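You operate a simulated robot arm through the tools that you are given. There is no shell and no other tool. Be economical: measure what you need, move in short steps, check, and stop when the job is done.

You are at the controls of a simulated robot arm. One attempt, no reset.

## Task
Swap the yellow cartridge for the red one and switch the console on.
Fine: switch it off first; the yellow one goes in the middle bay of the rack.

The check looks at the end state, three seconds after you hand in, the way a careful person would. Anything else that was tipped, shoved, dropped, spilled or broken makes it a failure.

## Robot
A 6-joint arm with a two-finger parallel gripper, fixed in place. Base frame: the origin is at the foot of the arm, x ahead of it, y to its left, z up. Units: cm, rad, N and s.
With the tool pointing down near the work surface it reaches from about 10 to 70 cm from the base axis. Its first joint turns from -1.152 to 1.152 rad. Payload 2.45 kg.
The TCP is the grasp point between the finger pads, 2.4 cm short of the fingertips. In the tool frame z runs along the fingers and y along their closing line. Largest opening 6.8 cm; finger width 1.7, thickness 1; the body of the gripper, 4 by 7 cm, starts 4.1 cm behind the TCP.
Orientation is told as [roll, pitch, yaw] about the base's x, y, z axes, in that order, counted from this pose: with the fingers straight down and closing along the base's y, the tool's x points along the base's -x, its y along +y and its z along -z.

## Interface
- The arm moves only by the tool nudge_tool. Its argument "rows" is a list of rows, each an object of numbers (a shift or turn left out is 0, a gripper value left out holds the last): "x", "y", "z": the shift along the tool's x, y, z in units of 250 mm (1.0 is 250 mm); "ax", "ay", "az": the turn, a rotation vector about the tool's x, y, z in units of 90 degrees (1.0 is 90 degrees); "gripper": the opening, from 0 (shut) to 1 (fully open). In form: [{"x": .., "y": .., "z": .., "ax": .., "ay": .., "az": .., "gripper": ..}, ...]. A call has 1 to 20 rows; each row is the pose to reach, as a shift and turn from the pose commanded when the call began, along the tool's axes at that moment. A call with a number of a shift or a turn outside -1 to 1 is refused whole. Each row takes 0.2 s and may step no farther than 5 cm and 0.15 rad from the row before; otherwise, or with a gripper value out of range, the whole call is refused. A pose out of reach is approached as far as the arm can. The call stops where the force on the tool passes 40 N (or 10 N more than at its start, if that is more) or the arm is blocked; 0.2 s more then pass. The fingers move at their own pace (about 10.8 cm/s each) and stop on an object; they squeeze with about 45 N. The grip force told is the motor's: it shows also when the fingers shut on nothing. Time passes only in rows, and 0.2 s behind the last, so rows that repeat a pose let the fingers close. The reply holds the time, the measured pose of the TCP, the force on the tool along the base axes, the opening and the grip force, in the units named above and with some noise, and new pictures: "show" is both (left out), scene, wrist or none.
- Cameras (640 x 400 px; columns grow to the right, rows downward): "scene" is fixed at [16.36, 41.72, 145.21]; the picture's right is [-0.76, -0.65, 0.00], its down [-0.45, 0.53, -0.72] and it looks along [0.46, -0.55, -0.70] (base axes); focal length 368 px, centre (320, 200). "wrist" rides on the gripper at [-3.2, 0, -3.9] in the tool frame; the picture's right is [0.00, -1.00, 0.00], its down [0.97, 0.00, -0.24] and it looks along [0.24, 0.00, 0.97] (tool axes); focal length 218 px, centre (320, 200). There is no depth. A picture from a camera that has moved, and an enlarged one, comes with that camera's place and axes in the base frame and with its lens.
- close_up(camera, box): a new picture of the part [left, top, right, bottom] of that camera's present view, enlarged. It takes no simulated time.
- hand_in(): hands the job in; it is judged then, once.

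Go step by step. Nothing tells you positions but the pictures and the camera data: compare them with the known pose of the tool, close in by small moves and look again before you grip or let go. The budget is 120 turns and 150 pictures, counting those below and the enlarged ones. Unless the task says otherwise, let go and move clear before handing in, and close with one line.

The tools are called after "Request:" by a JSON object that holds its "name" and its "arguments". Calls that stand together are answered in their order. nudge_tool: Moves the arm, as the interface text tells. Its arguments: {"type":"object","properties":{"rows":{"type":"array","items":{"type":"object","properties":{"x":{"type":"number"},"y":{"type":"number"},"z":{"type":"number"},"ax":{"type":"number"},"ay":{"type":"number"},"az":{"type":"number"},"gripper":{"type":"number"}}}},"show":{"type":"string","enum":["both","scene","wrist","none"]}},"required":["rows"]} The other tools are called the same way: close_up (camera, box) takes an enlarged picture of a part of a camera's view; hand_in () hands the job in.

At the start:

```text
clock: 0.0
tcp_pos: [47.77, 2.91, 102.16]
tool_rot: [0.001, 0.0, 0.0]
ft_force: [-0.3, 0.0, 0.0]
gripper_width: 6.81
grasp_force: 0.1
```

scene: 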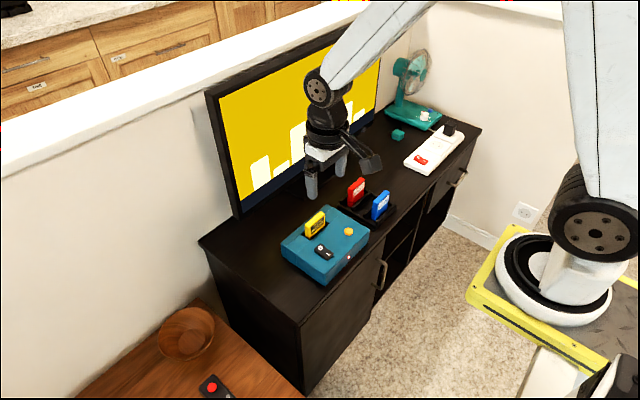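
wrist: 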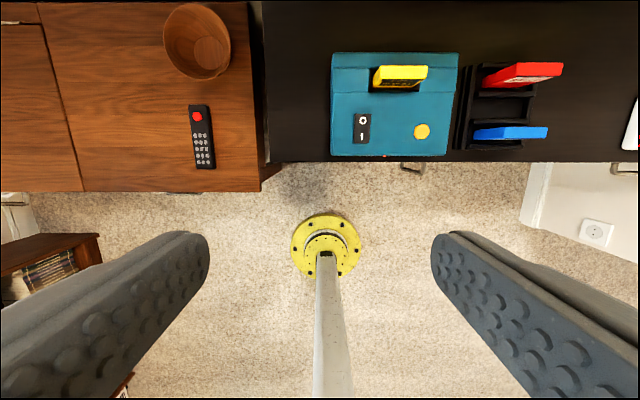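

I see the console (teal) with the yellow cartridge in its slot, a rocker switch and an orange button, with a rack beside it holding red and blue. I'll look closer before moving.

Request:
{"name": "close_up", "arguments": {"camera": "scene", "box": [270, 160, 410, 290]}}

Request:
{"name": "close_up", "arguments": {"camera": "wrist", "box": [320, 40, 580, 170]}}

```text
3.08 times, centred on (340, 225) of scene
camera zoom: at [16.36, 41.72, 145.21], right [-0.76, -0.65, 0.0], down [-0.45, 0.53, -0.72], along [0.46, -0.55, -0.7], focal length 1131 px, centre (258, 123)
```

zoom: 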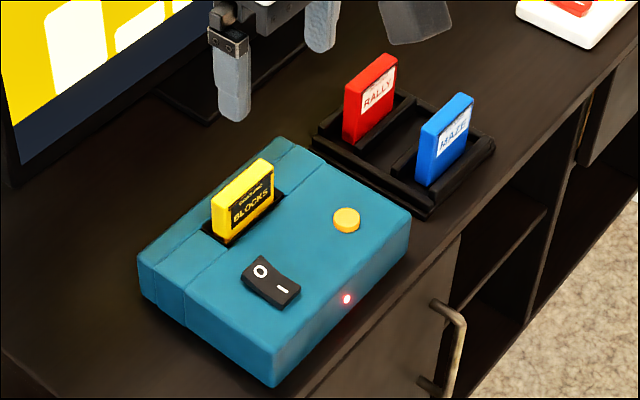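

```text
2.46 times, centred on (450, 105) of wrist
camera zoom: at [50.99, 2.84, 106.12], right [0.0, -1.0, 0.0], down [-0.97, 0.0, 0.24], along [-0.24, 0.0, -0.97], focal length 537 px, centre (0, 434)
```

zoom: 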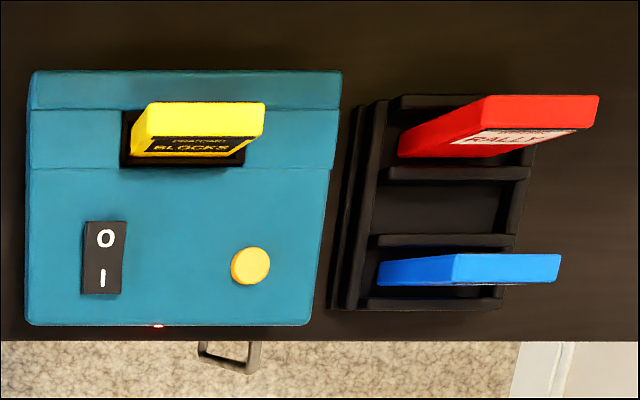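

The yellow cartridge's top is near (62, -11, 70), with the console about y -6..-18. I'll move over the console at a safe height for a better look at the switch and the widths.

Request:
{"name": "nudge_tool", "arguments": {"rows": [{"x": -0.06, "y": -0.08, "z": 0.08}, {"x": -0.12, "y": -0.16, "z": 0.16}, {"x": -0.18, "y": -0.24, "z": 0.24}, {"x": -0.24, "y": -0.32, "z": 0.32}, {"x": -0.3, "y": -0.4, "z": 0.4}, {"x": -0.32, "y": -0.48, "z": 0.48}, {"x": -0.32, "y": -0.48, "z": 0.48}]}}

```text
clock: 1.6
tcp_pos: [55.97, -9.13, 90.22]
tool_rot: [0.001, -0.001, 0.002]
ft_force: [-0.4, -0.4, -0.3]
gripper_width: 6.78
grasp_force: 0.1
camera wrist: at [59.09, -9.19, 94.15], right [0.0, -1.0, 0.0], down [-0.97, 0.0, 0.24], along [-0.24, 0.0, -0.97], focal length 218 px, centre (320, 200)
```

scene: 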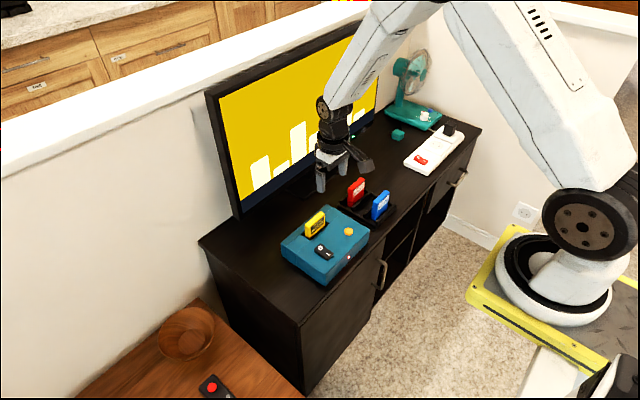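
wrist: 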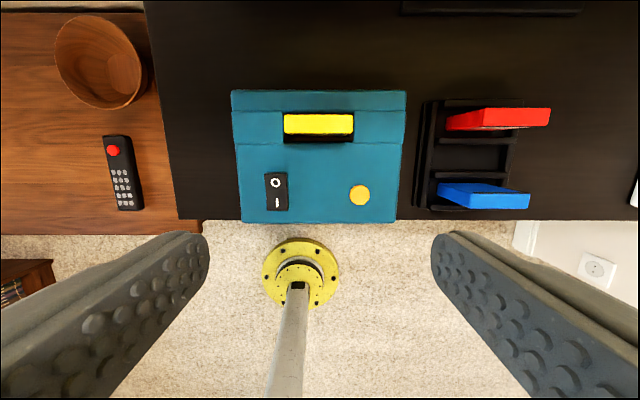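

Request:
{"name": "close_up", "arguments": {"camera": "wrist", "box": [220, 80, 420, 230]}}

Request:
{"name": "close_up", "arguments": {"camera": "wrist", "box": [400, 80, 560, 230]}}

Request:
{"name": "close_up", "arguments": {"camera": "scene", "box": [275, 200, 375, 290]}}

Request:
{"name": "close_up", "arguments": {"camera": "scene", "box": [325, 165, 405, 225]}}

```text
2.67 times, centred on (320, 155) of wrist
camera zoom: at [59.09, -9.19, 94.15], right [0.0, -1.0, 0.0], down [-0.97, 0.0, 0.24], along [-0.24, 0.0, -0.97], focal length 582 px, centre (320, 320)
```

zoom: 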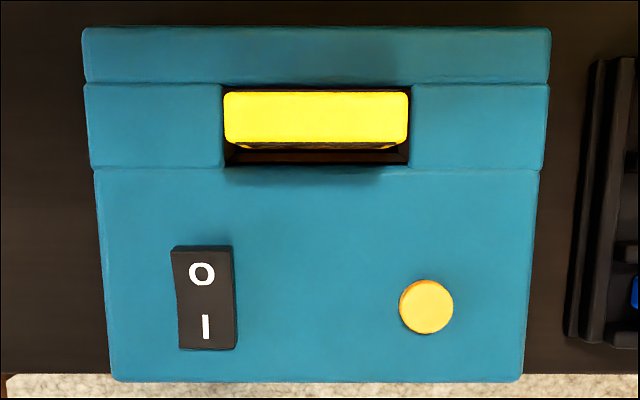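

```text
2.67 times, centred on (480, 155) of wrist
camera zoom: at [59.09, -9.19, 94.15], right [0.0, -1.0, 0.0], down [-0.97, 0.0, 0.24], along [-0.24, 0.0, -0.97], focal length 582 px, centre (-107, 320)
```

zoom: 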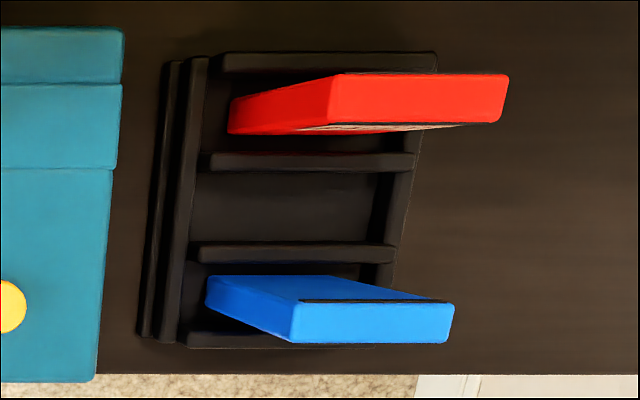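

```text
4.44 times, centred on (325, 245) of scene
camera zoom: at [16.36, 41.72, 145.21], right [-0.76, -0.65, 0.0], down [-0.45, 0.53, -0.72], along [0.46, -0.55, -0.7], focal length 1634 px, centre (298, 0)
```

zoom: 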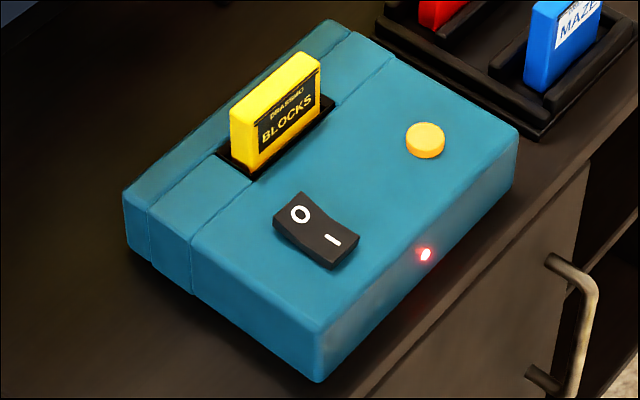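

```text
6.67 times, centred on (365, 195) of scene
camera zoom: at [16.36, 41.72, 145.21], right [-0.76, -0.65, 0.0], down [-0.45, 0.53, -0.72], along [0.46, -0.55, -0.7], focal length 2451 px, centre (20, 233)
```

zoom: 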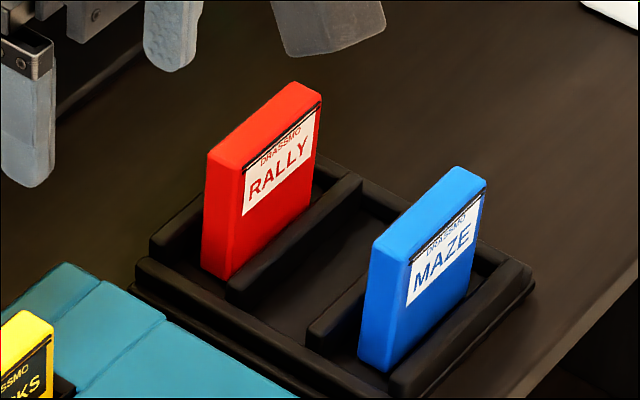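

The console is on (I side pressed, O end raised, LED lit). The O end is near (55, -4, 69); I'll close the fingers, come down above it and look.

Request:
{"name": "nudge_tool", "arguments": {"rows": [{"x": 0.01, "y": 0.07, "z": 0.12, "gripper": 0}, {"x": 0.02, "y": 0.14, "z": 0.24}, {"x": 0.03, "y": 0.204, "z": 0.36}, {"x": 0.03, "y": 0.204, "z": 0.46}, {"x": 0.03, "y": 0.204, "z": 0.568}, {"x": 0.03, "y": 0.204, "z": 0.568}]}}

```text
clock: 3.0
tcp_pos: [55.03, -3.94, 76.08]
tool_rot: [0.001, -0.001, 0.0]
ft_force: [-0.3, -0.2, -0.1]
gripper_width: 0.0
grasp_force: 24.0
camera wrist: at [58.15, -3.98, 79.99], right [0.0, -1.0, 0.0], down [-0.97, 0.0, 0.24], along [-0.24, 0.0, -0.97], focal length 218 px, centre (320, 200)
```

scene: 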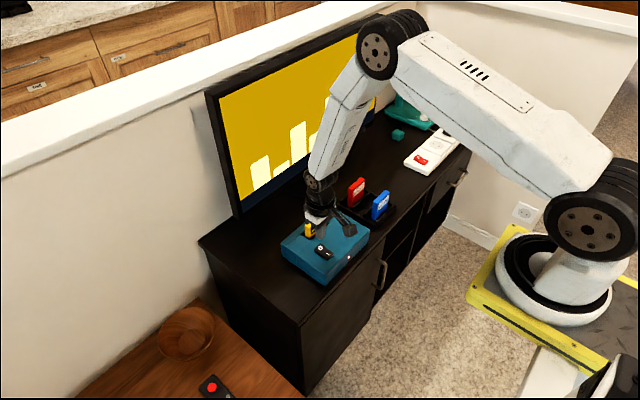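
wrist: 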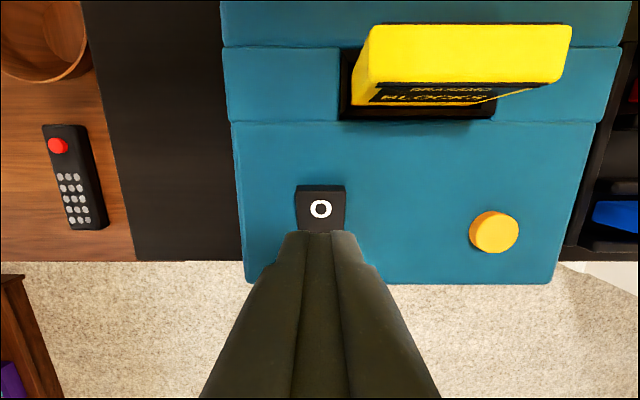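

The fingertips are lined up on the O end. I'll press down gradually.

Request:
{"name": "nudge_tool", "arguments": {"rows": [{"x": -0.012, "z": 0.08}, {"x": -0.012, "z": 0.14}, {"x": -0.012, "z": 0.16}, {"x": -0.012, "z": 0.176}, {"x": -0.012, "z": 0.188}, {"x": -0.012, "z": 0.2}]}}

```text
clock: 4.5
tcp_pos: [55.49, -3.93, 71.35]
tool_rot: [0.0, 0.0, 0.001]
ft_force: [-2.4, 0.3, 6.2]
gripper_width: 0.0
grasp_force: 23.2
stopped in row 6: the force on the tool passed its limit (the readings are from after the stop); the commanded pose is now the measured one
camera wrist: at [58.7, -4.02, 75.21], right [0.0, -1.0, 0.0], down [-0.97, 0.0, 0.24], along [-0.24, 0.0, -0.97], focal length 218 px, centre (320, 200)
```

scene: 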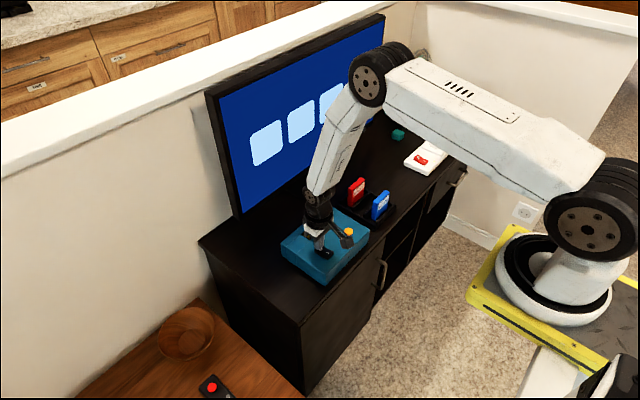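
wrist: 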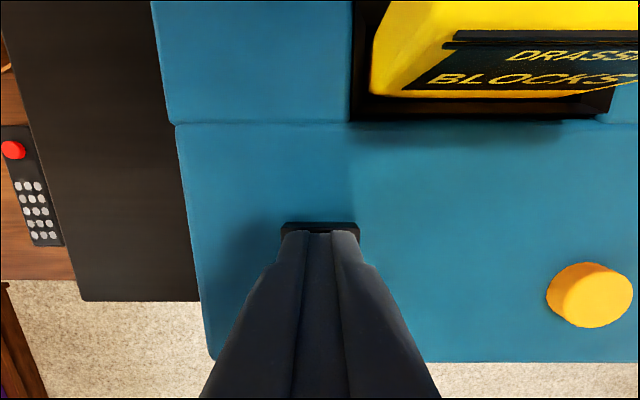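

The TV has switched to its home screen, so the console seems off. I'll lift and check.

Request:
{"name": "nudge_tool", "arguments": {"rows": [{"z": -0.08}, {"z": -0.2}, {"z": -0.36, "x": -0.04, "y": -0.1}, {"z": -0.5, "x": -0.06, "y": -0.2}, {"z": -0.5, "x": -0.06, "y": -0.3}, {"z": -0.5, "x": -0.06, "y": -0.3}]}}

Request:
{"name": "close_up", "arguments": {"camera": "scene", "box": [275, 200, 375, 290]}}

Request:
{"name": "close_up", "arguments": {"camera": "wrist", "box": [200, 60, 460, 220]}}

```text
clock: 5.9
tcp_pos: [57.05, -11.57, 83.67]
tool_rot: [0.003, -0.001, 0.0]
ft_force: [0.2, 0.8, -0.7]
gripper_width: 0.0
grasp_force: 24.1
camera wrist: at [60.3, -11.52, 87.55], right [0.0, -1.0, 0.0], down [-0.97, 0.0, 0.24], along [-0.24, 0.0, -0.97], focal length 218 px, centre (320, 200)
```

scene: 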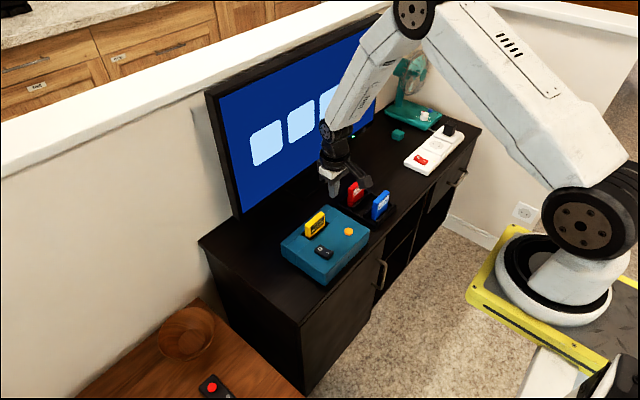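
wrist: 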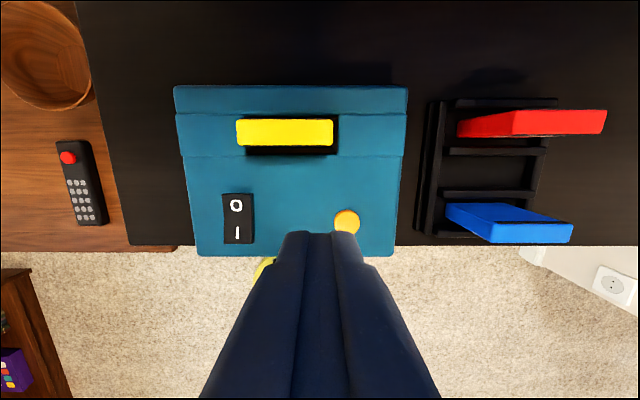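

```text
4.44 times, centred on (325, 245) of scene
camera zoom: at [16.36, 41.72, 145.21], right [-0.76, -0.65, 0.0], down [-0.45, 0.53, -0.72], along [0.46, -0.55, -0.7], focal length 1634 px, centre (298, 0)
```

zoom: 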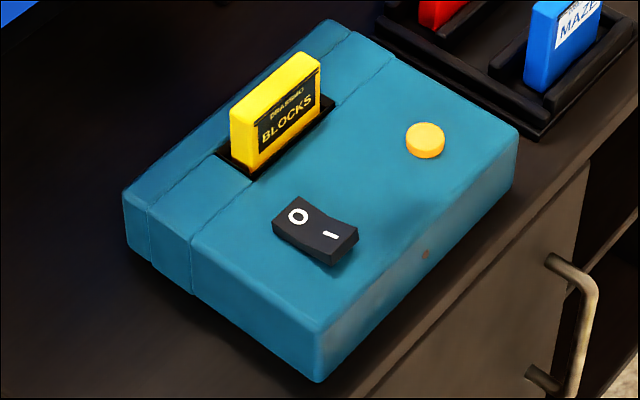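

```text
2.46 times, centred on (330, 140) of wrist
camera zoom: at [60.3, -11.52, 87.55], right [0.0, -1.0, 0.0], down [-0.97, 0.0, 0.24], along [-0.24, 0.0, -0.97], focal length 537 px, centre (295, 348)
```

zoom: 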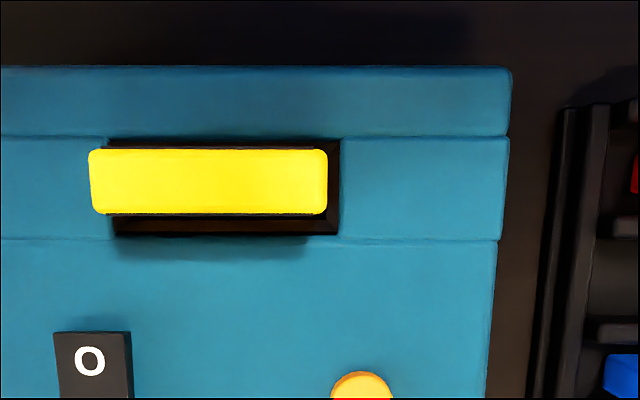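

The switch is on O and the LED is off. The yellow top is at about (61.3, -9.0, 71.1), roughly 7 cm wide and 1.9 thick, so I'll turn the gripper 90° to grasp across the thickness.

Request:
{"name": "nudge_tool", "arguments": {"rows": [{"az": -0.09, "x": -0.015, "y": 0.01, "gripper": 1}, {"az": -0.18, "x": -0.03, "y": 0.02}, {"az": -0.27, "x": -0.045, "y": 0.03}, {"az": -0.36, "x": -0.06, "y": 0.04}, {"az": -0.45, "x": -0.075, "y": 0.05}, {"az": -0.54, "x": -0.09, "y": 0.06}, {"az": -0.63, "x": -0.105, "y": 0.07}, {"az": -0.72, "x": -0.12, "y": 0.08}, {"az": -0.81, "x": -0.135, "y": 0.09}, {"az": -0.9, "x": -0.15, "y": 0.1}, {"az": -1.0, "x": -0.168, "y": 0.103, "z": 0.03}, {"az": -1.0, "x": -0.168, "y": 0.103, "z": 0.1}, {"az": -1.0, "x": -0.168, "y": 0.103, "z": 0.1}]}}

```text
refused: row 11 steps farther than a row can; nothing moved
```

Request:
{"name": "nudge_tool", "arguments": {"rows": [{"az": -0.09, "x": -0.015, "y": 0.01, "gripper": 1}, {"az": -0.18, "x": -0.03, "y": 0.02}, {"az": -0.27, "x": -0.045, "y": 0.03}, {"az": -0.36, "x": -0.06, "y": 0.04}, {"az": -0.45, "x": -0.075, "y": 0.05}, {"az": -0.54, "x": -0.09, "y": 0.06}, {"az": -0.63, "x": -0.105, "y": 0.07}, {"az": -0.72, "x": -0.12, "y": 0.08}, {"az": -0.81, "x": -0.135, "y": 0.09}, {"az": -0.9, "x": -0.15, "y": 0.1}, {"az": -0.99, "x": -0.168, "y": 0.103, "z": 0.03}, {"az": -1.0, "x": -0.168, "y": 0.103, "z": 0.1}, {"az": -1.0, "x": -0.168, "y": 0.103, "z": 0.1}]}}

```text
clock: 8.7
tcp_pos: [61.19, -9.01, 81.25]
tool_rot: [-0.002, 0.0, 1.571]
ft_force: [0.1, 0.1, 0.1]
gripper_width: 6.81
grasp_force: 0.1
camera wrist: at [61.16, -5.8, 85.17], right [1.0, 0.0, 0.0], down [0.0, -0.97, 0.24], along [0.0, -0.24, -0.97], focal length 218 px, centre (320, 200)
```

scene: 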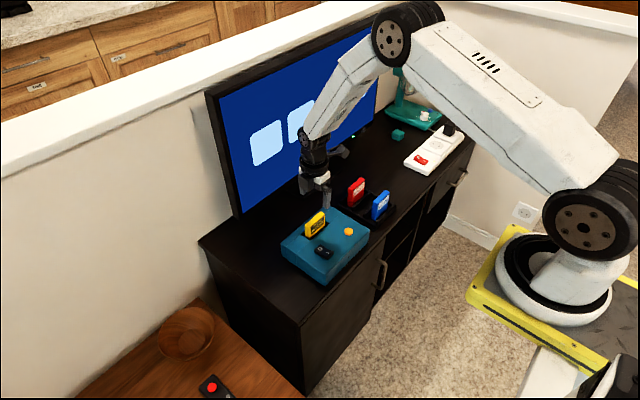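
wrist: 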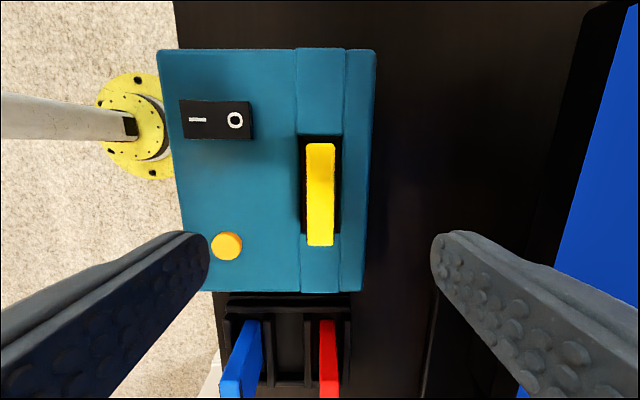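

The gripper is centred over yellow (x matches, y within 0.1). I'll descend to a tip height of about 68.6, then look before closing.

Request:
{"name": "nudge_tool", "arguments": {"rows": [{"z": 0.15}, {"z": 0.29}, {"z": 0.36}, {"z": 0.41}, {"z": 0.41}]}}

Request:
{"name": "close_up", "arguments": {"camera": "scene", "box": [275, 170, 375, 260]}}

```text
clock: 9.9
tcp_pos: [61.12, -8.78, 70.84]
tool_rot: [-0.001, 0.0, 1.572]
ft_force: [-0.1, 0.1, 0.6]
gripper_width: 6.79
grasp_force: 0.1
camera wrist: at [61.22, -5.68, 74.83], right [1.0, 0.0, 0.0], down [0.0, -0.97, 0.24], along [0.0, -0.24, -0.97], focal length 218 px, centre (320, 200)
```

scene: 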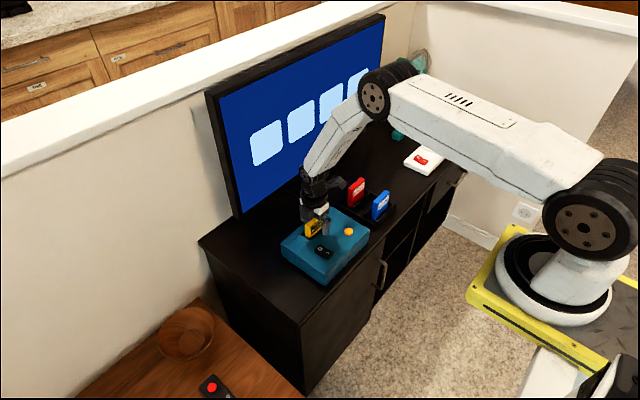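
wrist: 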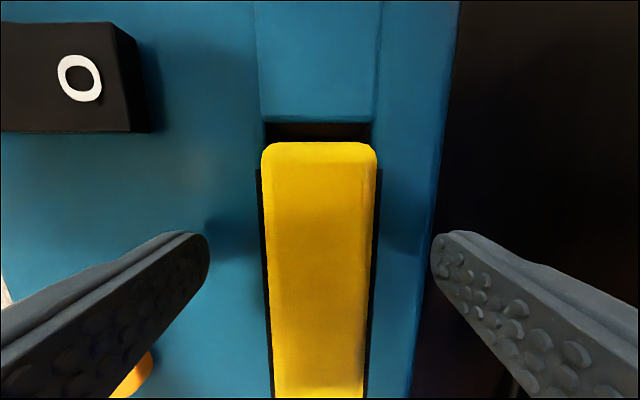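

```text
4.44 times, centred on (325, 215) of scene
camera zoom: at [16.36, 41.72, 145.21], right [-0.76, -0.65, 0.0], down [-0.45, 0.53, -0.72], along [0.46, -0.55, -0.7], focal length 1634 px, centre (298, 133)
```

zoom: 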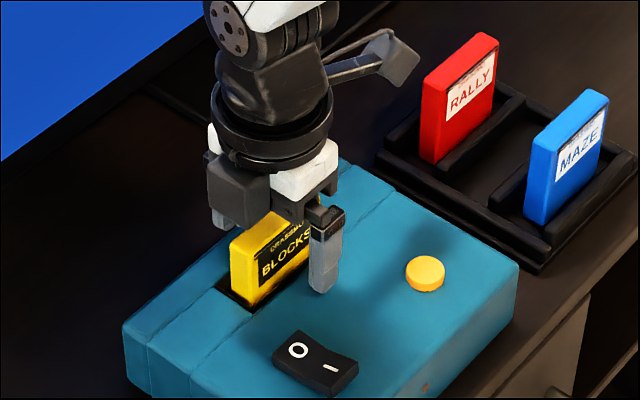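

Clear on both sides; closing on the yellow cartridge.

Request:
{"name": "nudge_tool", "arguments": {"rows": [{"gripper": 0}, {"gripper": 0}, {"gripper": 0}], "show": "wrist"}}

```text
clock: 10.7
tcp_pos: [61.18, -8.83, 70.93]
tool_rot: [-0.001, -0.001, 1.571]
ft_force: [-0.1, -0.1, 0.7]
gripper_width: 1.72
grasp_force: 35.4
camera wrist: at [61.22, -5.69, 74.85], right [1.0, 0.0, 0.0], down [0.0, -0.97, 0.24], along [0.0, -0.24, -0.97], focal length 218 px, centre (320, 200)
```

wrist: 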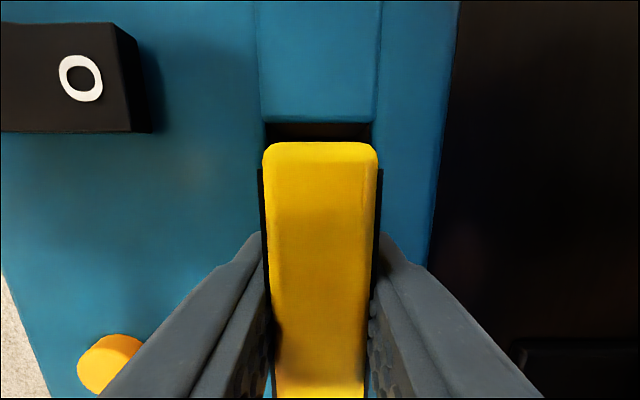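

Gripped at 1.72 cm. Lifting straight up gently.

Request:
{"name": "nudge_tool", "arguments": {"rows": [{"z": -0.02}, {"z": -0.04}, {"z": -0.08}, {"z": -0.12}, {"z": -0.2}, {"z": -0.32}, {"z": -0.44}, {"z": -0.48}, {"z": -0.48}]}}

Request:
{"name": "close_up", "arguments": {"camera": "scene", "box": [265, 140, 405, 270]}}

```text
clock: 12.7
tcp_pos: [61.25, -8.9, 83.01]
tool_rot: [0.002, -0.002, 1.571]
ft_force: [-0.7, 0.8, -0.3]
gripper_width: 1.73
grasp_force: 35.8
camera wrist: at [61.24, -5.73, 86.98], right [1.0, 0.0, 0.0], down [0.0, -0.97, 0.24], along [0.0, -0.24, -0.97], focal length 218 px, centre (320, 200)
```

scene: 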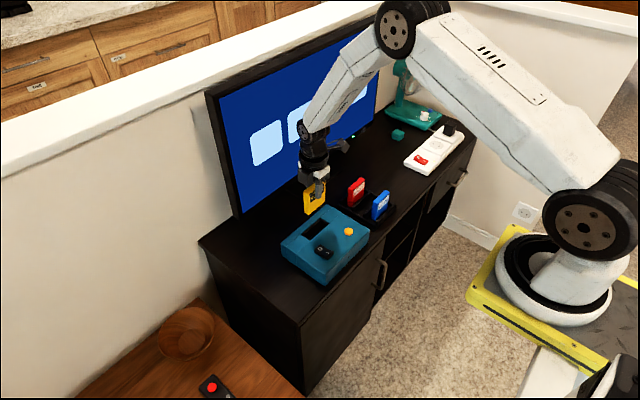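
wrist: 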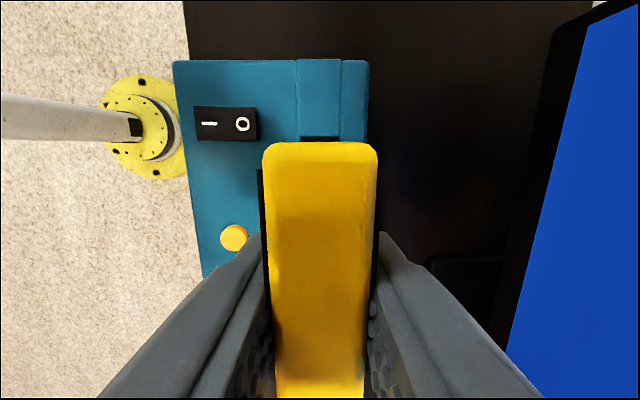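

```text
3.08 times, centred on (335, 205) of scene
camera zoom: at [16.36, 41.72, 145.21], right [-0.76, -0.65, 0.0], down [-0.45, 0.53, -0.72], along [0.46, -0.55, -0.7], focal length 1131 px, centre (274, 185)
```

zoom: 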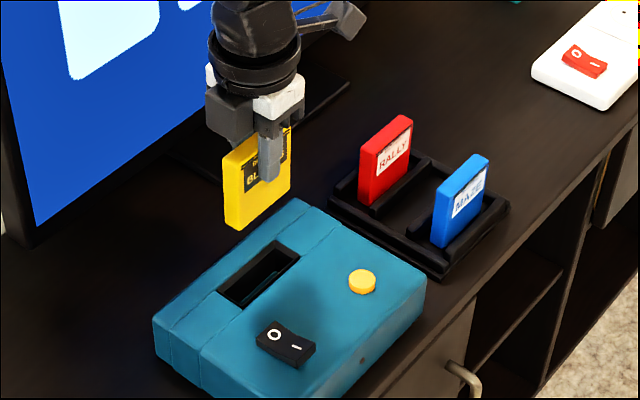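

Yellow is out cleanly. From earlier views I place red at about (62.1, -29.4, top 70.5), blue at x 53.1, and the middle bay centre at about (57.6, -29.4). Moving above the middle bay.

Request:
{"name": "nudge_tool", "arguments": {"rows": [{"x": 0.15, "y": 0.03}, {"x": 0.3, "y": 0.06}, {"x": 0.45, "y": 0.09}, {"x": 0.6, "y": 0.12}, {"x": 0.72, "y": 0.147}, {"x": 0.81, "y": 0.147}, {"x": 0.81, "y": 0.147}, {"x": 0.81, "y": 0.147}]}}

Request:
{"name": "close_up", "arguments": {"camera": "scene", "box": [325, 130, 425, 220]}}

```text
clock: 14.5
tcp_pos: [57.61, -29.12, 82.98]
tool_rot: [-0.001, -0.003, 1.571]
ft_force: [-0.8, 0.1, -0.5]
gripper_width: 1.74
grasp_force: 35.8
camera wrist: at [57.6, -25.92, 86.92], right [1.0, 0.0, 0.0], down [0.0, -0.97, 0.24], along [0.0, -0.24, -0.97], focal length 218 px, centre (320, 200)
```

scene: 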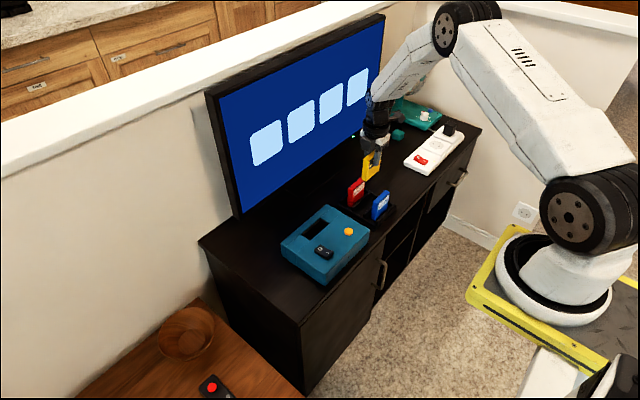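
wrist: 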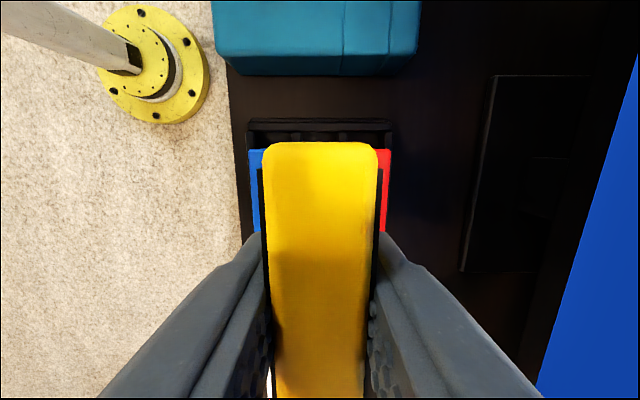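

```text
4.44 times, centred on (375, 175) of scene
camera zoom: at [16.36, 41.72, 145.21], right [-0.76, -0.65, 0.0], down [-0.45, 0.53, -0.72], along [0.46, -0.55, -0.7], focal length 1634 px, centre (76, 311)
```

zoom: 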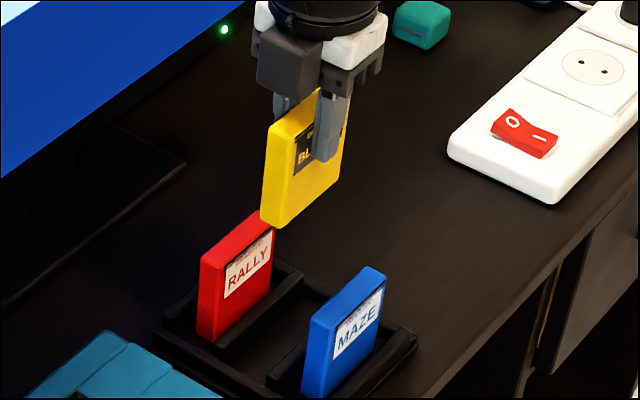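

Blue and red outer edges are symmetric about x=57.6, so yellow is centred over the middle bay. Descending to just above seating height.

Request:
{"name": "nudge_tool", "arguments": {"rows": [{"x": 0.008, "z": 0.1}, {"x": 0.008, "z": 0.2}, {"x": 0.008, "z": 0.28}, {"x": 0.008, "z": 0.35}, {"x": 0.008, "z": 0.4}, {"x": 0.008, "z": 0.43}, {"x": 0.008, "z": 0.43}]}}

Request:
{"name": "close_up", "arguments": {"camera": "scene", "box": [335, 150, 415, 222]}}

```text
clock: 16.1
tcp_pos: [57.44, -29.24, 72.19]
tool_rot: [0.0, 0.001, 1.571]
ft_force: [0.0, -0.4, -1.4]
gripper_width: 1.76
grasp_force: 35.4
camera wrist: at [57.61, -26.14, 76.18], right [1.0, 0.0, 0.0], down [0.0, -0.97, 0.24], along [0.0, -0.24, -0.97], focal length 218 px, centre (320, 200)
```

scene: 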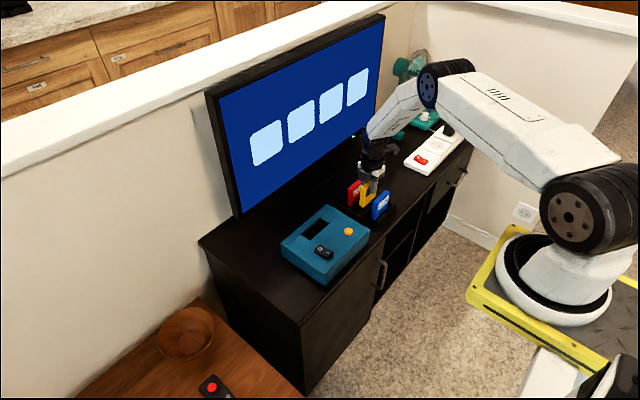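
wrist: 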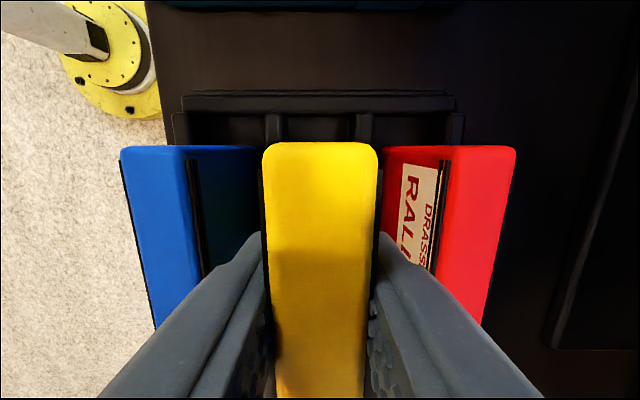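

```text
5.56 times, centred on (375, 186) of scene
camera zoom: at [16.36, 41.72, 145.21], right [-0.76, -0.65, 0.0], down [-0.45, 0.53, -0.72], along [0.46, -0.55, -0.7], focal length 2043 px, centre (14, 278)
```

zoom: 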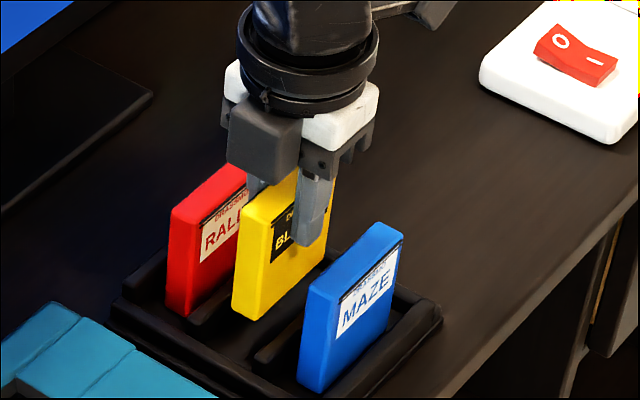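

Yellow sits between its neighbours with its top about 2.4 cm above theirs. Lowering 1.7 cm, then feeling for the floor.

Request:
{"name": "nudge_tool", "arguments": {"rows": [{"z": 0.03}, {"z": 0.05}, {"z": 0.064}, {"z": 0.07}, {"z": 0.07}]}}

Request:
{"name": "close_up", "arguments": {"camera": "scene", "box": [335, 150, 415, 222]}}

```text
clock: 17.3
tcp_pos: [57.51, -29.35, 70.39]
tool_rot: [0.001, 0.001, 1.57]
ft_force: [-0.1, 0.4, -0.5]
gripper_width: 1.73
grasp_force: 35.6
camera wrist: at [57.56, -26.22, 74.4], right [1.0, 0.0, 0.0], down [0.0, -0.97, 0.24], along [0.0, -0.24, -0.97], focal length 218 px, centre (320, 200)
```

scene: 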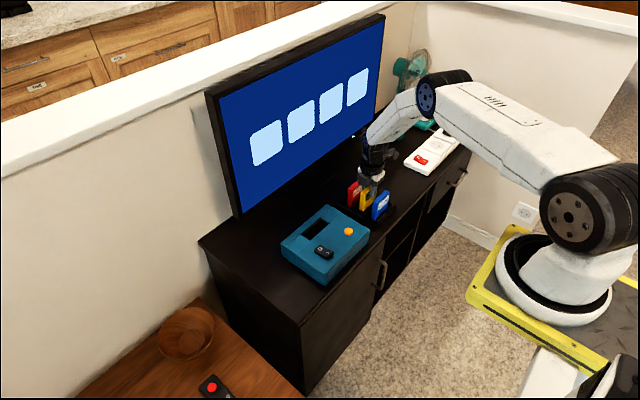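
wrist: 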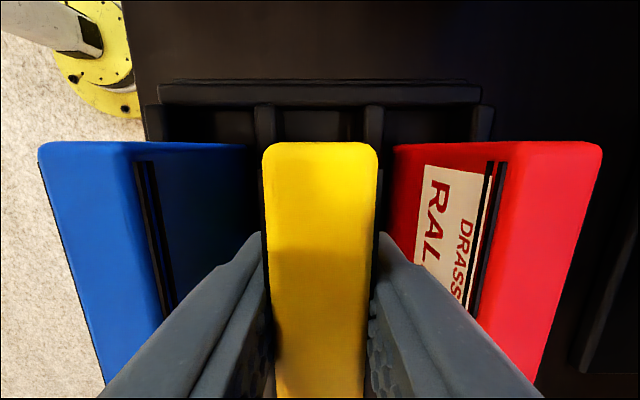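

```text
5.56 times, centred on (375, 186) of scene
camera zoom: at [16.36, 41.72, 145.21], right [-0.76, -0.65, 0.0], down [-0.45, 0.53, -0.72], along [0.46, -0.55, -0.7], focal length 2043 px, centre (14, 278)
```

zoom: 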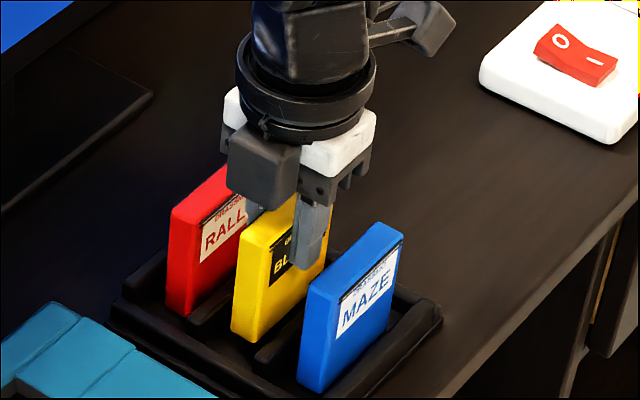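

About 0.8 cm to go. Feeling down in small steps.

Request:
{"name": "nudge_tool", "arguments": {"rows": [{"z": 0.01}, {"z": 0.018}, {"z": 0.024}, {"z": 0.024}], "show": "none"}}

```text
clock: 18.3
tcp_pos: [57.46, -29.4, 69.98]
tool_rot: [0.0, -0.002, 1.571]
ft_force: [-0.2, -0.5, -0.2]
gripper_width: 1.76
grasp_force: 35.7
```

Request:
{"name": "nudge_tool", "arguments": {"rows": [{"z": 0.004}, {"z": 0.008}, {"z": 0.008}], "show": "none"}}

```text
clock: 19.1
tcp_pos: [57.4, -29.43, 69.56]
tool_rot: [-0.001, 0.0, 1.57]
ft_force: [0.4, -0.5, -2.7]
gripper_width: 1.76
grasp_force: 35.7
```

Request:
{"name": "nudge_tool", "arguments": {"rows": [{"z": 0.004}, {"z": 0.004}], "show": "wrist"}}

Request:
{"name": "close_up", "arguments": {"camera": "scene", "box": [335, 150, 415, 222]}}

```text
clock: 19.7
tcp_pos: [57.56, -29.35, 69.54]
tool_rot: [0.0, -0.002, 1.571]
ft_force: [-0.1, 0.8, -1.2]
gripper_width: 1.73
grasp_force: 35.6
camera wrist: at [57.55, -26.19, 73.52], right [1.0, 0.0, 0.0], down [0.0, -0.97, 0.24], along [0.0, -0.24, -0.97], focal length 218 px, centre (320, 200)
```

wrist: 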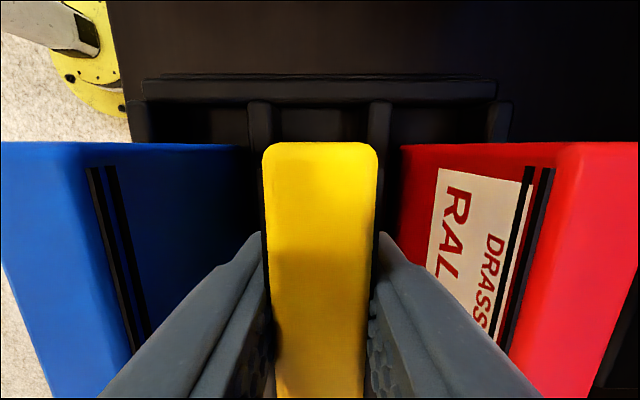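

```text
5.56 times, centred on (375, 186) of scene
camera zoom: at [16.36, 41.72, 145.21], right [-0.76, -0.65, 0.0], down [-0.45, 0.53, -0.72], along [0.46, -0.55, -0.7], focal length 2043 px, centre (14, 278)
```

zoom: 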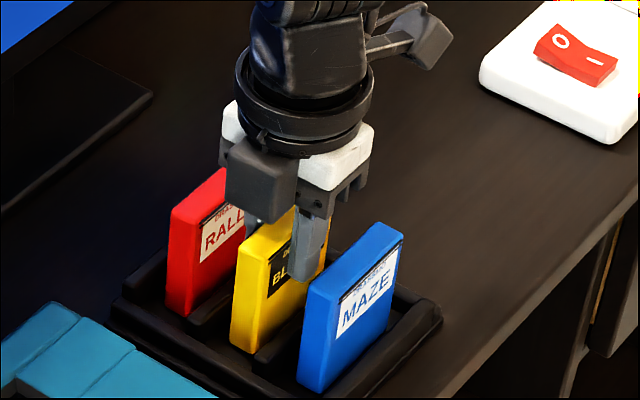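

Nearly level with its neighbours now. Continuing in 1 mm steps until contact.

Request:
{"name": "nudge_tool", "arguments": {"rows": [{"z": 0.004}, {"z": 0.004}, {"z": 0.004}], "show": "none"}}

Request:
{"name": "nudge_tool", "arguments": {"rows": [{"z": 0.004}, {"z": 0.004}, {"z": 0.004}], "show": "none"}}

```text
clock: 20.5
tcp_pos: [57.5, -29.46, 69.47]
tool_rot: [0.001, 0.0, 1.57]
ft_force: [-0.9, 0.1, 2.9]
gripper_width: 1.73
grasp_force: 35.6
```

```text
clock: 21.3
tcp_pos: [57.69, -29.48, 69.55]
tool_rot: [-0.002, 0.002, 1.57]
ft_force: [-4.7, 5.3, 22.8]
gripper_width: 1.74
grasp_force: 36.0
```

Contact with the rack floor. Backing off 1 mm, then opening only part way (fingers have ~2.6 cm gaps) and checking.

Request:
{"name": "nudge_tool", "arguments": {"rows": [{"z": -0.004}, {"z": -0.004}, {"z": -0.004, "gripper": 0.42}, {"z": -0.004}, {"z": -0.004}]}}

Request:
{"name": "close_up", "arguments": {"camera": "scene", "box": [335, 150, 415, 222]}}

```text
clock: 22.5
tcp_pos: [57.49, -29.39, 69.45]
tool_rot: [-0.001, -0.001, 1.572]
ft_force: [0.5, 0.0, -0.3]
gripper_width: 2.86
grasp_force: 0.0
camera wrist: at [57.49, -26.2, 73.35], right [1.0, 0.0, 0.0], down [0.0, -0.97, 0.24], along [0.0, -0.24, -0.97], focal length 218 px, centre (320, 200)
```

scene: 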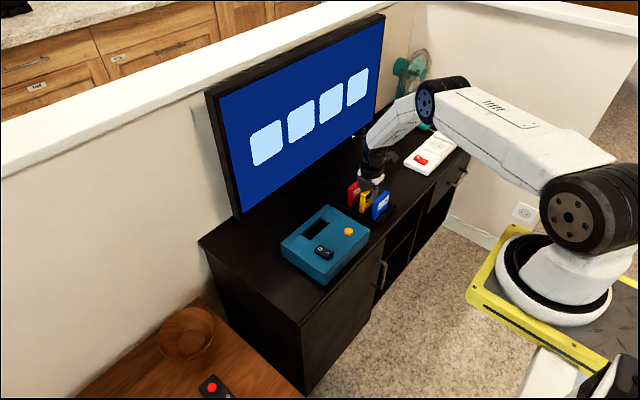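
wrist: 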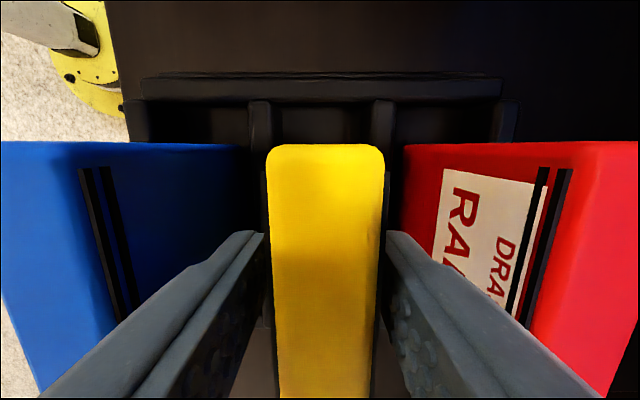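

```text
5.56 times, centred on (375, 186) of scene
camera zoom: at [16.36, 41.72, 145.21], right [-0.76, -0.65, 0.0], down [-0.45, 0.53, -0.72], along [0.46, -0.55, -0.7], focal length 2043 px, centre (14, 278)
```

zoom: 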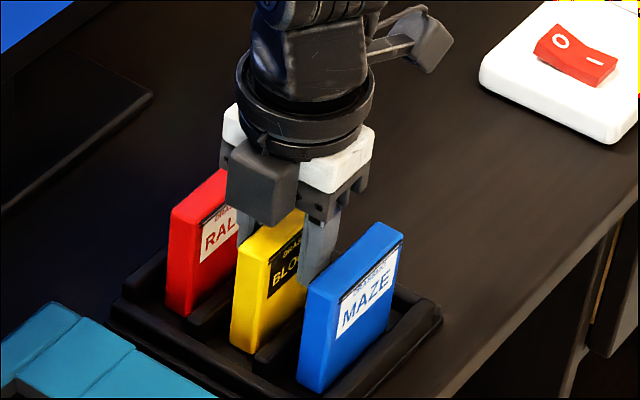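

Yellow stands free in the middle bay. Rising straight up and shifting over red.

Request:
{"name": "nudge_tool", "arguments": {"rows": [{"z": -0.06}, {"z": -0.14}, {"z": -0.24}, {"z": -0.36, "y": 0}, {"z": -0.4, "y": -0.09, "gripper": 1}, {"z": -0.4, "y": -0.18}, {"z": -0.4, "y": -0.18}]}}

Request:
{"name": "close_up", "arguments": {"camera": "scene", "box": [335, 150, 415, 222]}}

```text
clock: 24.1
tcp_pos: [62.03, -29.21, 79.42]
tool_rot: [0.001, -0.002, 1.571]
ft_force: [0.2, 0.1, -0.2]
gripper_width: 6.79
grasp_force: 0.1
camera wrist: at [61.99, -26.07, 83.41], right [1.0, 0.0, 0.0], down [0.0, -0.97, 0.24], along [0.0, -0.24, -0.97], focal length 218 px, centre (320, 200)
```

scene: 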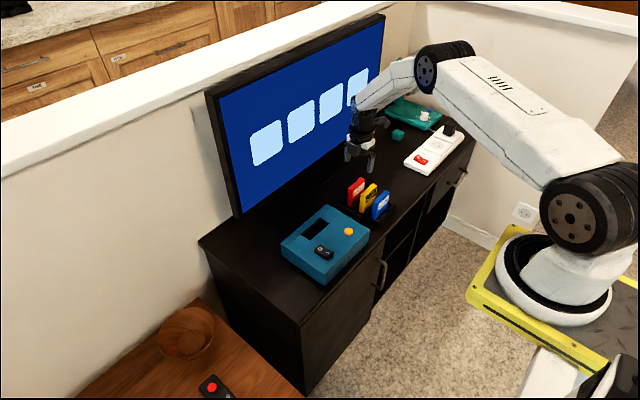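
wrist: 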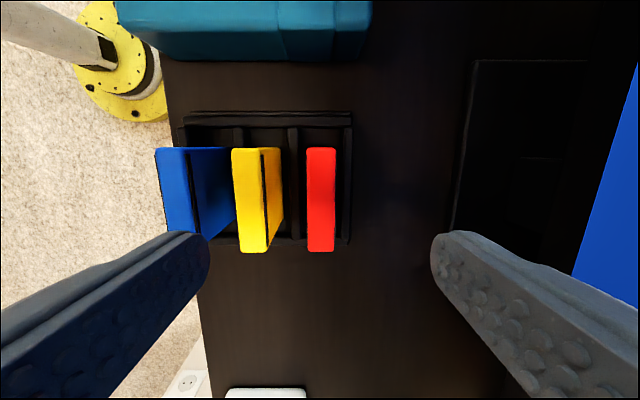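

```text
5.56 times, centred on (375, 186) of scene
camera zoom: at [16.36, 41.72, 145.21], right [-0.76, -0.65, 0.0], down [-0.45, 0.53, -0.72], along [0.46, -0.55, -0.7], focal length 2043 px, centre (14, 278)
```

zoom: 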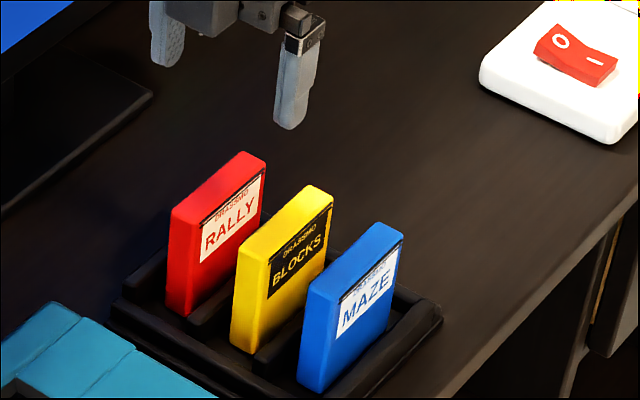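

All three stand well. Red's top centre is at (62.05, -29.5). Narrowing the opening to 2.9 cm and descending around red.

Request:
{"name": "nudge_tool", "arguments": {"rows": [{"x": 0.008, "gripper": 0.42}, {"x": 0.008, "z": 0.1}, {"x": 0.008, "z": 0.2}, {"x": 0.008, "z": 0.24}, {"x": 0.008, "z": 0.24}]}}

```text
clock: 25.3
tcp_pos: [61.96, -29.54, 73.46]
tool_rot: [0.002, -0.001, 1.57]
ft_force: [0.2, -0.2, 0.1]
gripper_width: 2.86
grasp_force: 0.0
camera wrist: at [61.98, -26.35, 77.46], right [1.0, 0.0, 0.0], down [0.0, -0.97, 0.24], along [0.0, -0.24, -0.97], focal length 218 px, centre (320, 200)
```

scene: 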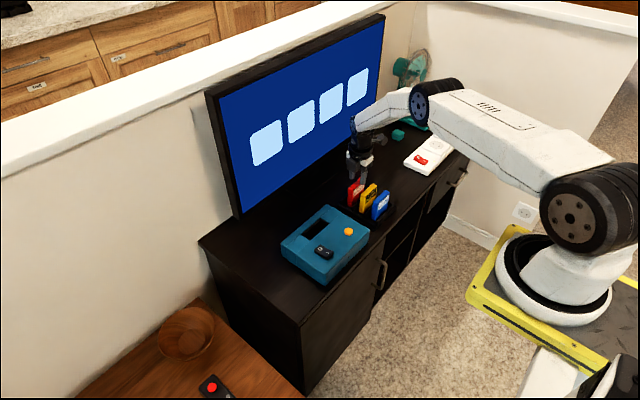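
wrist: 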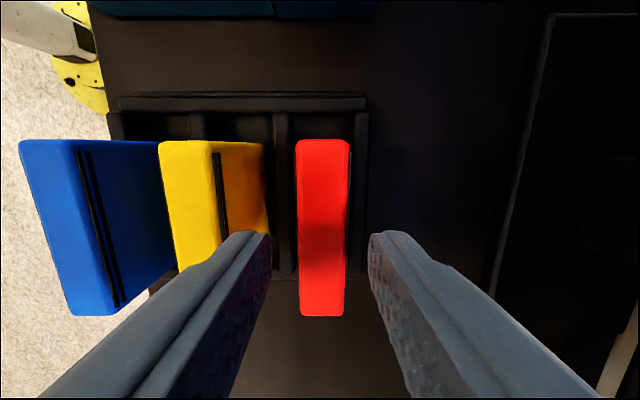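

Finger lies in the gap between yellow and red. Descending to grasp height and closing.

Request:
{"name": "nudge_tool", "arguments": {"rows": [{"y": -0.002, "z": 0.06}, {"y": -0.002, "z": 0.11}, {"y": -0.002, "z": 0.154}, {"y": -0.002, "z": 0.154}, {"y": -0.002, "z": 0.154, "gripper": 0}, {"y": -0.002, "z": 0.154}, {"y": -0.002, "z": 0.154}]}}

Request:
{"name": "close_up", "arguments": {"camera": "scene", "box": [335, 150, 415, 222]}}

```text
clock: 26.9
tcp_pos: [62.16, -29.39, 69.54]
tool_rot: [-0.001, -0.003, 1.571]
ft_force: [-0.5, 1.0, -0.4]
gripper_width: 1.73
grasp_force: 36.1
camera wrist: at [62.11, -26.27, 73.54], right [1.0, 0.0, 0.0], down [0.0, -0.97, 0.24], along [0.0, -0.24, -0.97], focal length 218 px, centre (320, 200)
```

scene: 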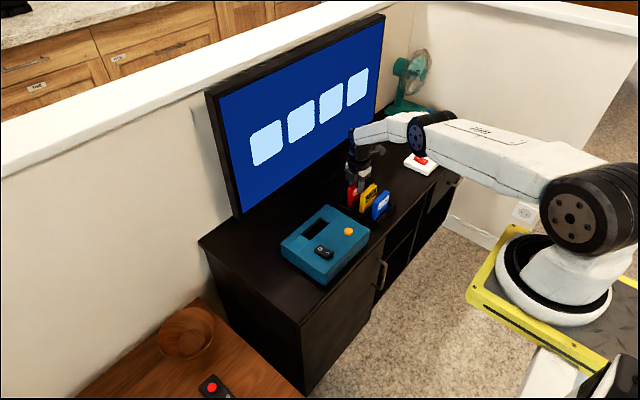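
wrist: 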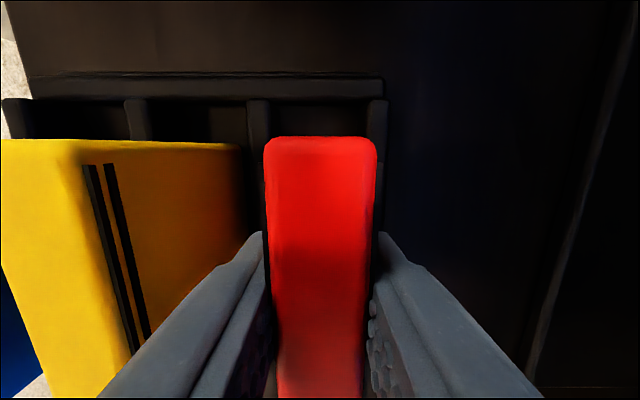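

```text
5.56 times, centred on (375, 186) of scene
camera zoom: at [16.36, 41.72, 145.21], right [-0.76, -0.65, 0.0], down [-0.45, 0.53, -0.72], along [0.46, -0.55, -0.7], focal length 2043 px, centre (14, 278)
```

zoom: 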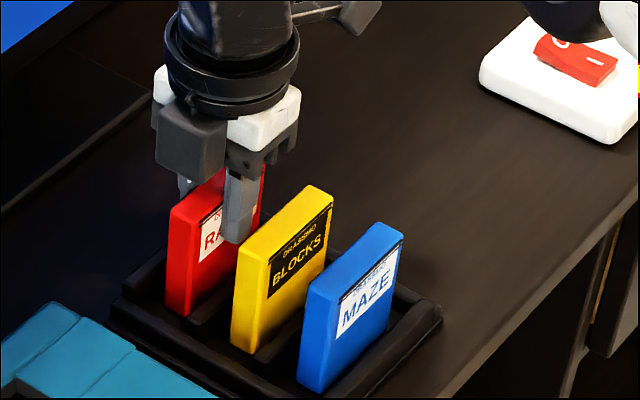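

Red is gripped like yellow was (within 1 mm). Lifting and carrying it back above the slot, target TCP (61.2, -8.9).

Request:
{"name": "nudge_tool", "arguments": {"rows": [{"z": -0.03}, {"z": -0.08}, {"z": -0.16}, {"z": -0.26}, {"z": -0.38}, {"z": -0.5}, {"z": -0.54, "x": -0.05}, {"z": -0.54, "x": -0.2, "y": 0.01}, {"z": -0.54, "x": -0.38, "y": 0.02}, {"z": -0.54, "x": -0.55, "y": 0.03}, {"z": -0.54, "x": -0.7, "y": 0.038}, {"z": -0.54, "x": -0.78, "y": 0.038}, {"z": -0.54, "x": -0.818, "y": 0.038}, {"z": -0.54, "x": -0.818, "y": 0.038}, {"z": -0.54, "x": -0.818, "y": 0.038}]}}

Request:
{"name": "close_up", "arguments": {"camera": "scene", "box": [265, 140, 405, 270]}}

```text
clock: 30.1
tcp_pos: [61.02, -9.07, 83.2]
tool_rot: [0.002, -0.001, 1.57]
ft_force: [-0.5, 0.0, -0.7]
gripper_width: 1.73
grasp_force: 36.0
camera wrist: at [61.12, -5.95, 87.22], right [1.0, 0.0, 0.0], down [0.0, -0.97, 0.24], along [0.0, -0.24, -0.97], focal length 218 px, centre (320, 200)
```

scene: 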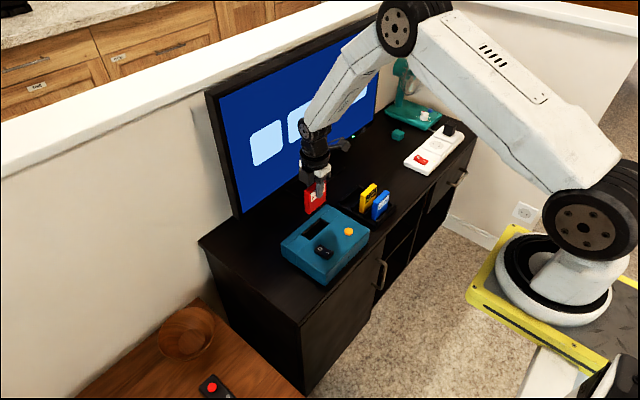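
wrist: 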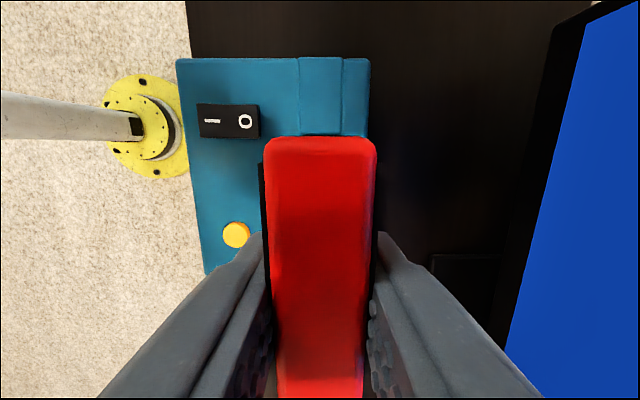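

```text
3.08 times, centred on (335, 205) of scene
camera zoom: at [16.36, 41.72, 145.21], right [-0.76, -0.65, 0.0], down [-0.45, 0.53, -0.72], along [0.46, -0.55, -0.7], focal length 1131 px, centre (274, 185)
```

zoom: 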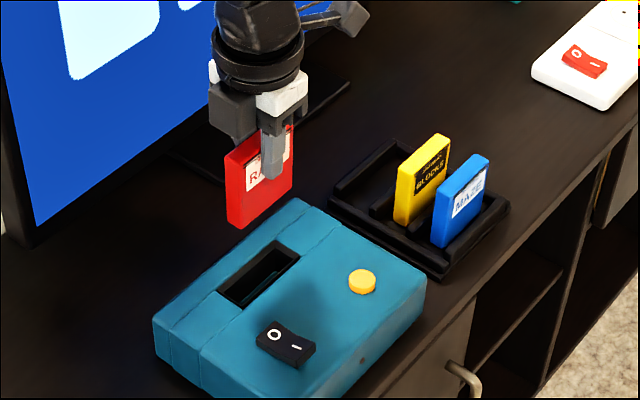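

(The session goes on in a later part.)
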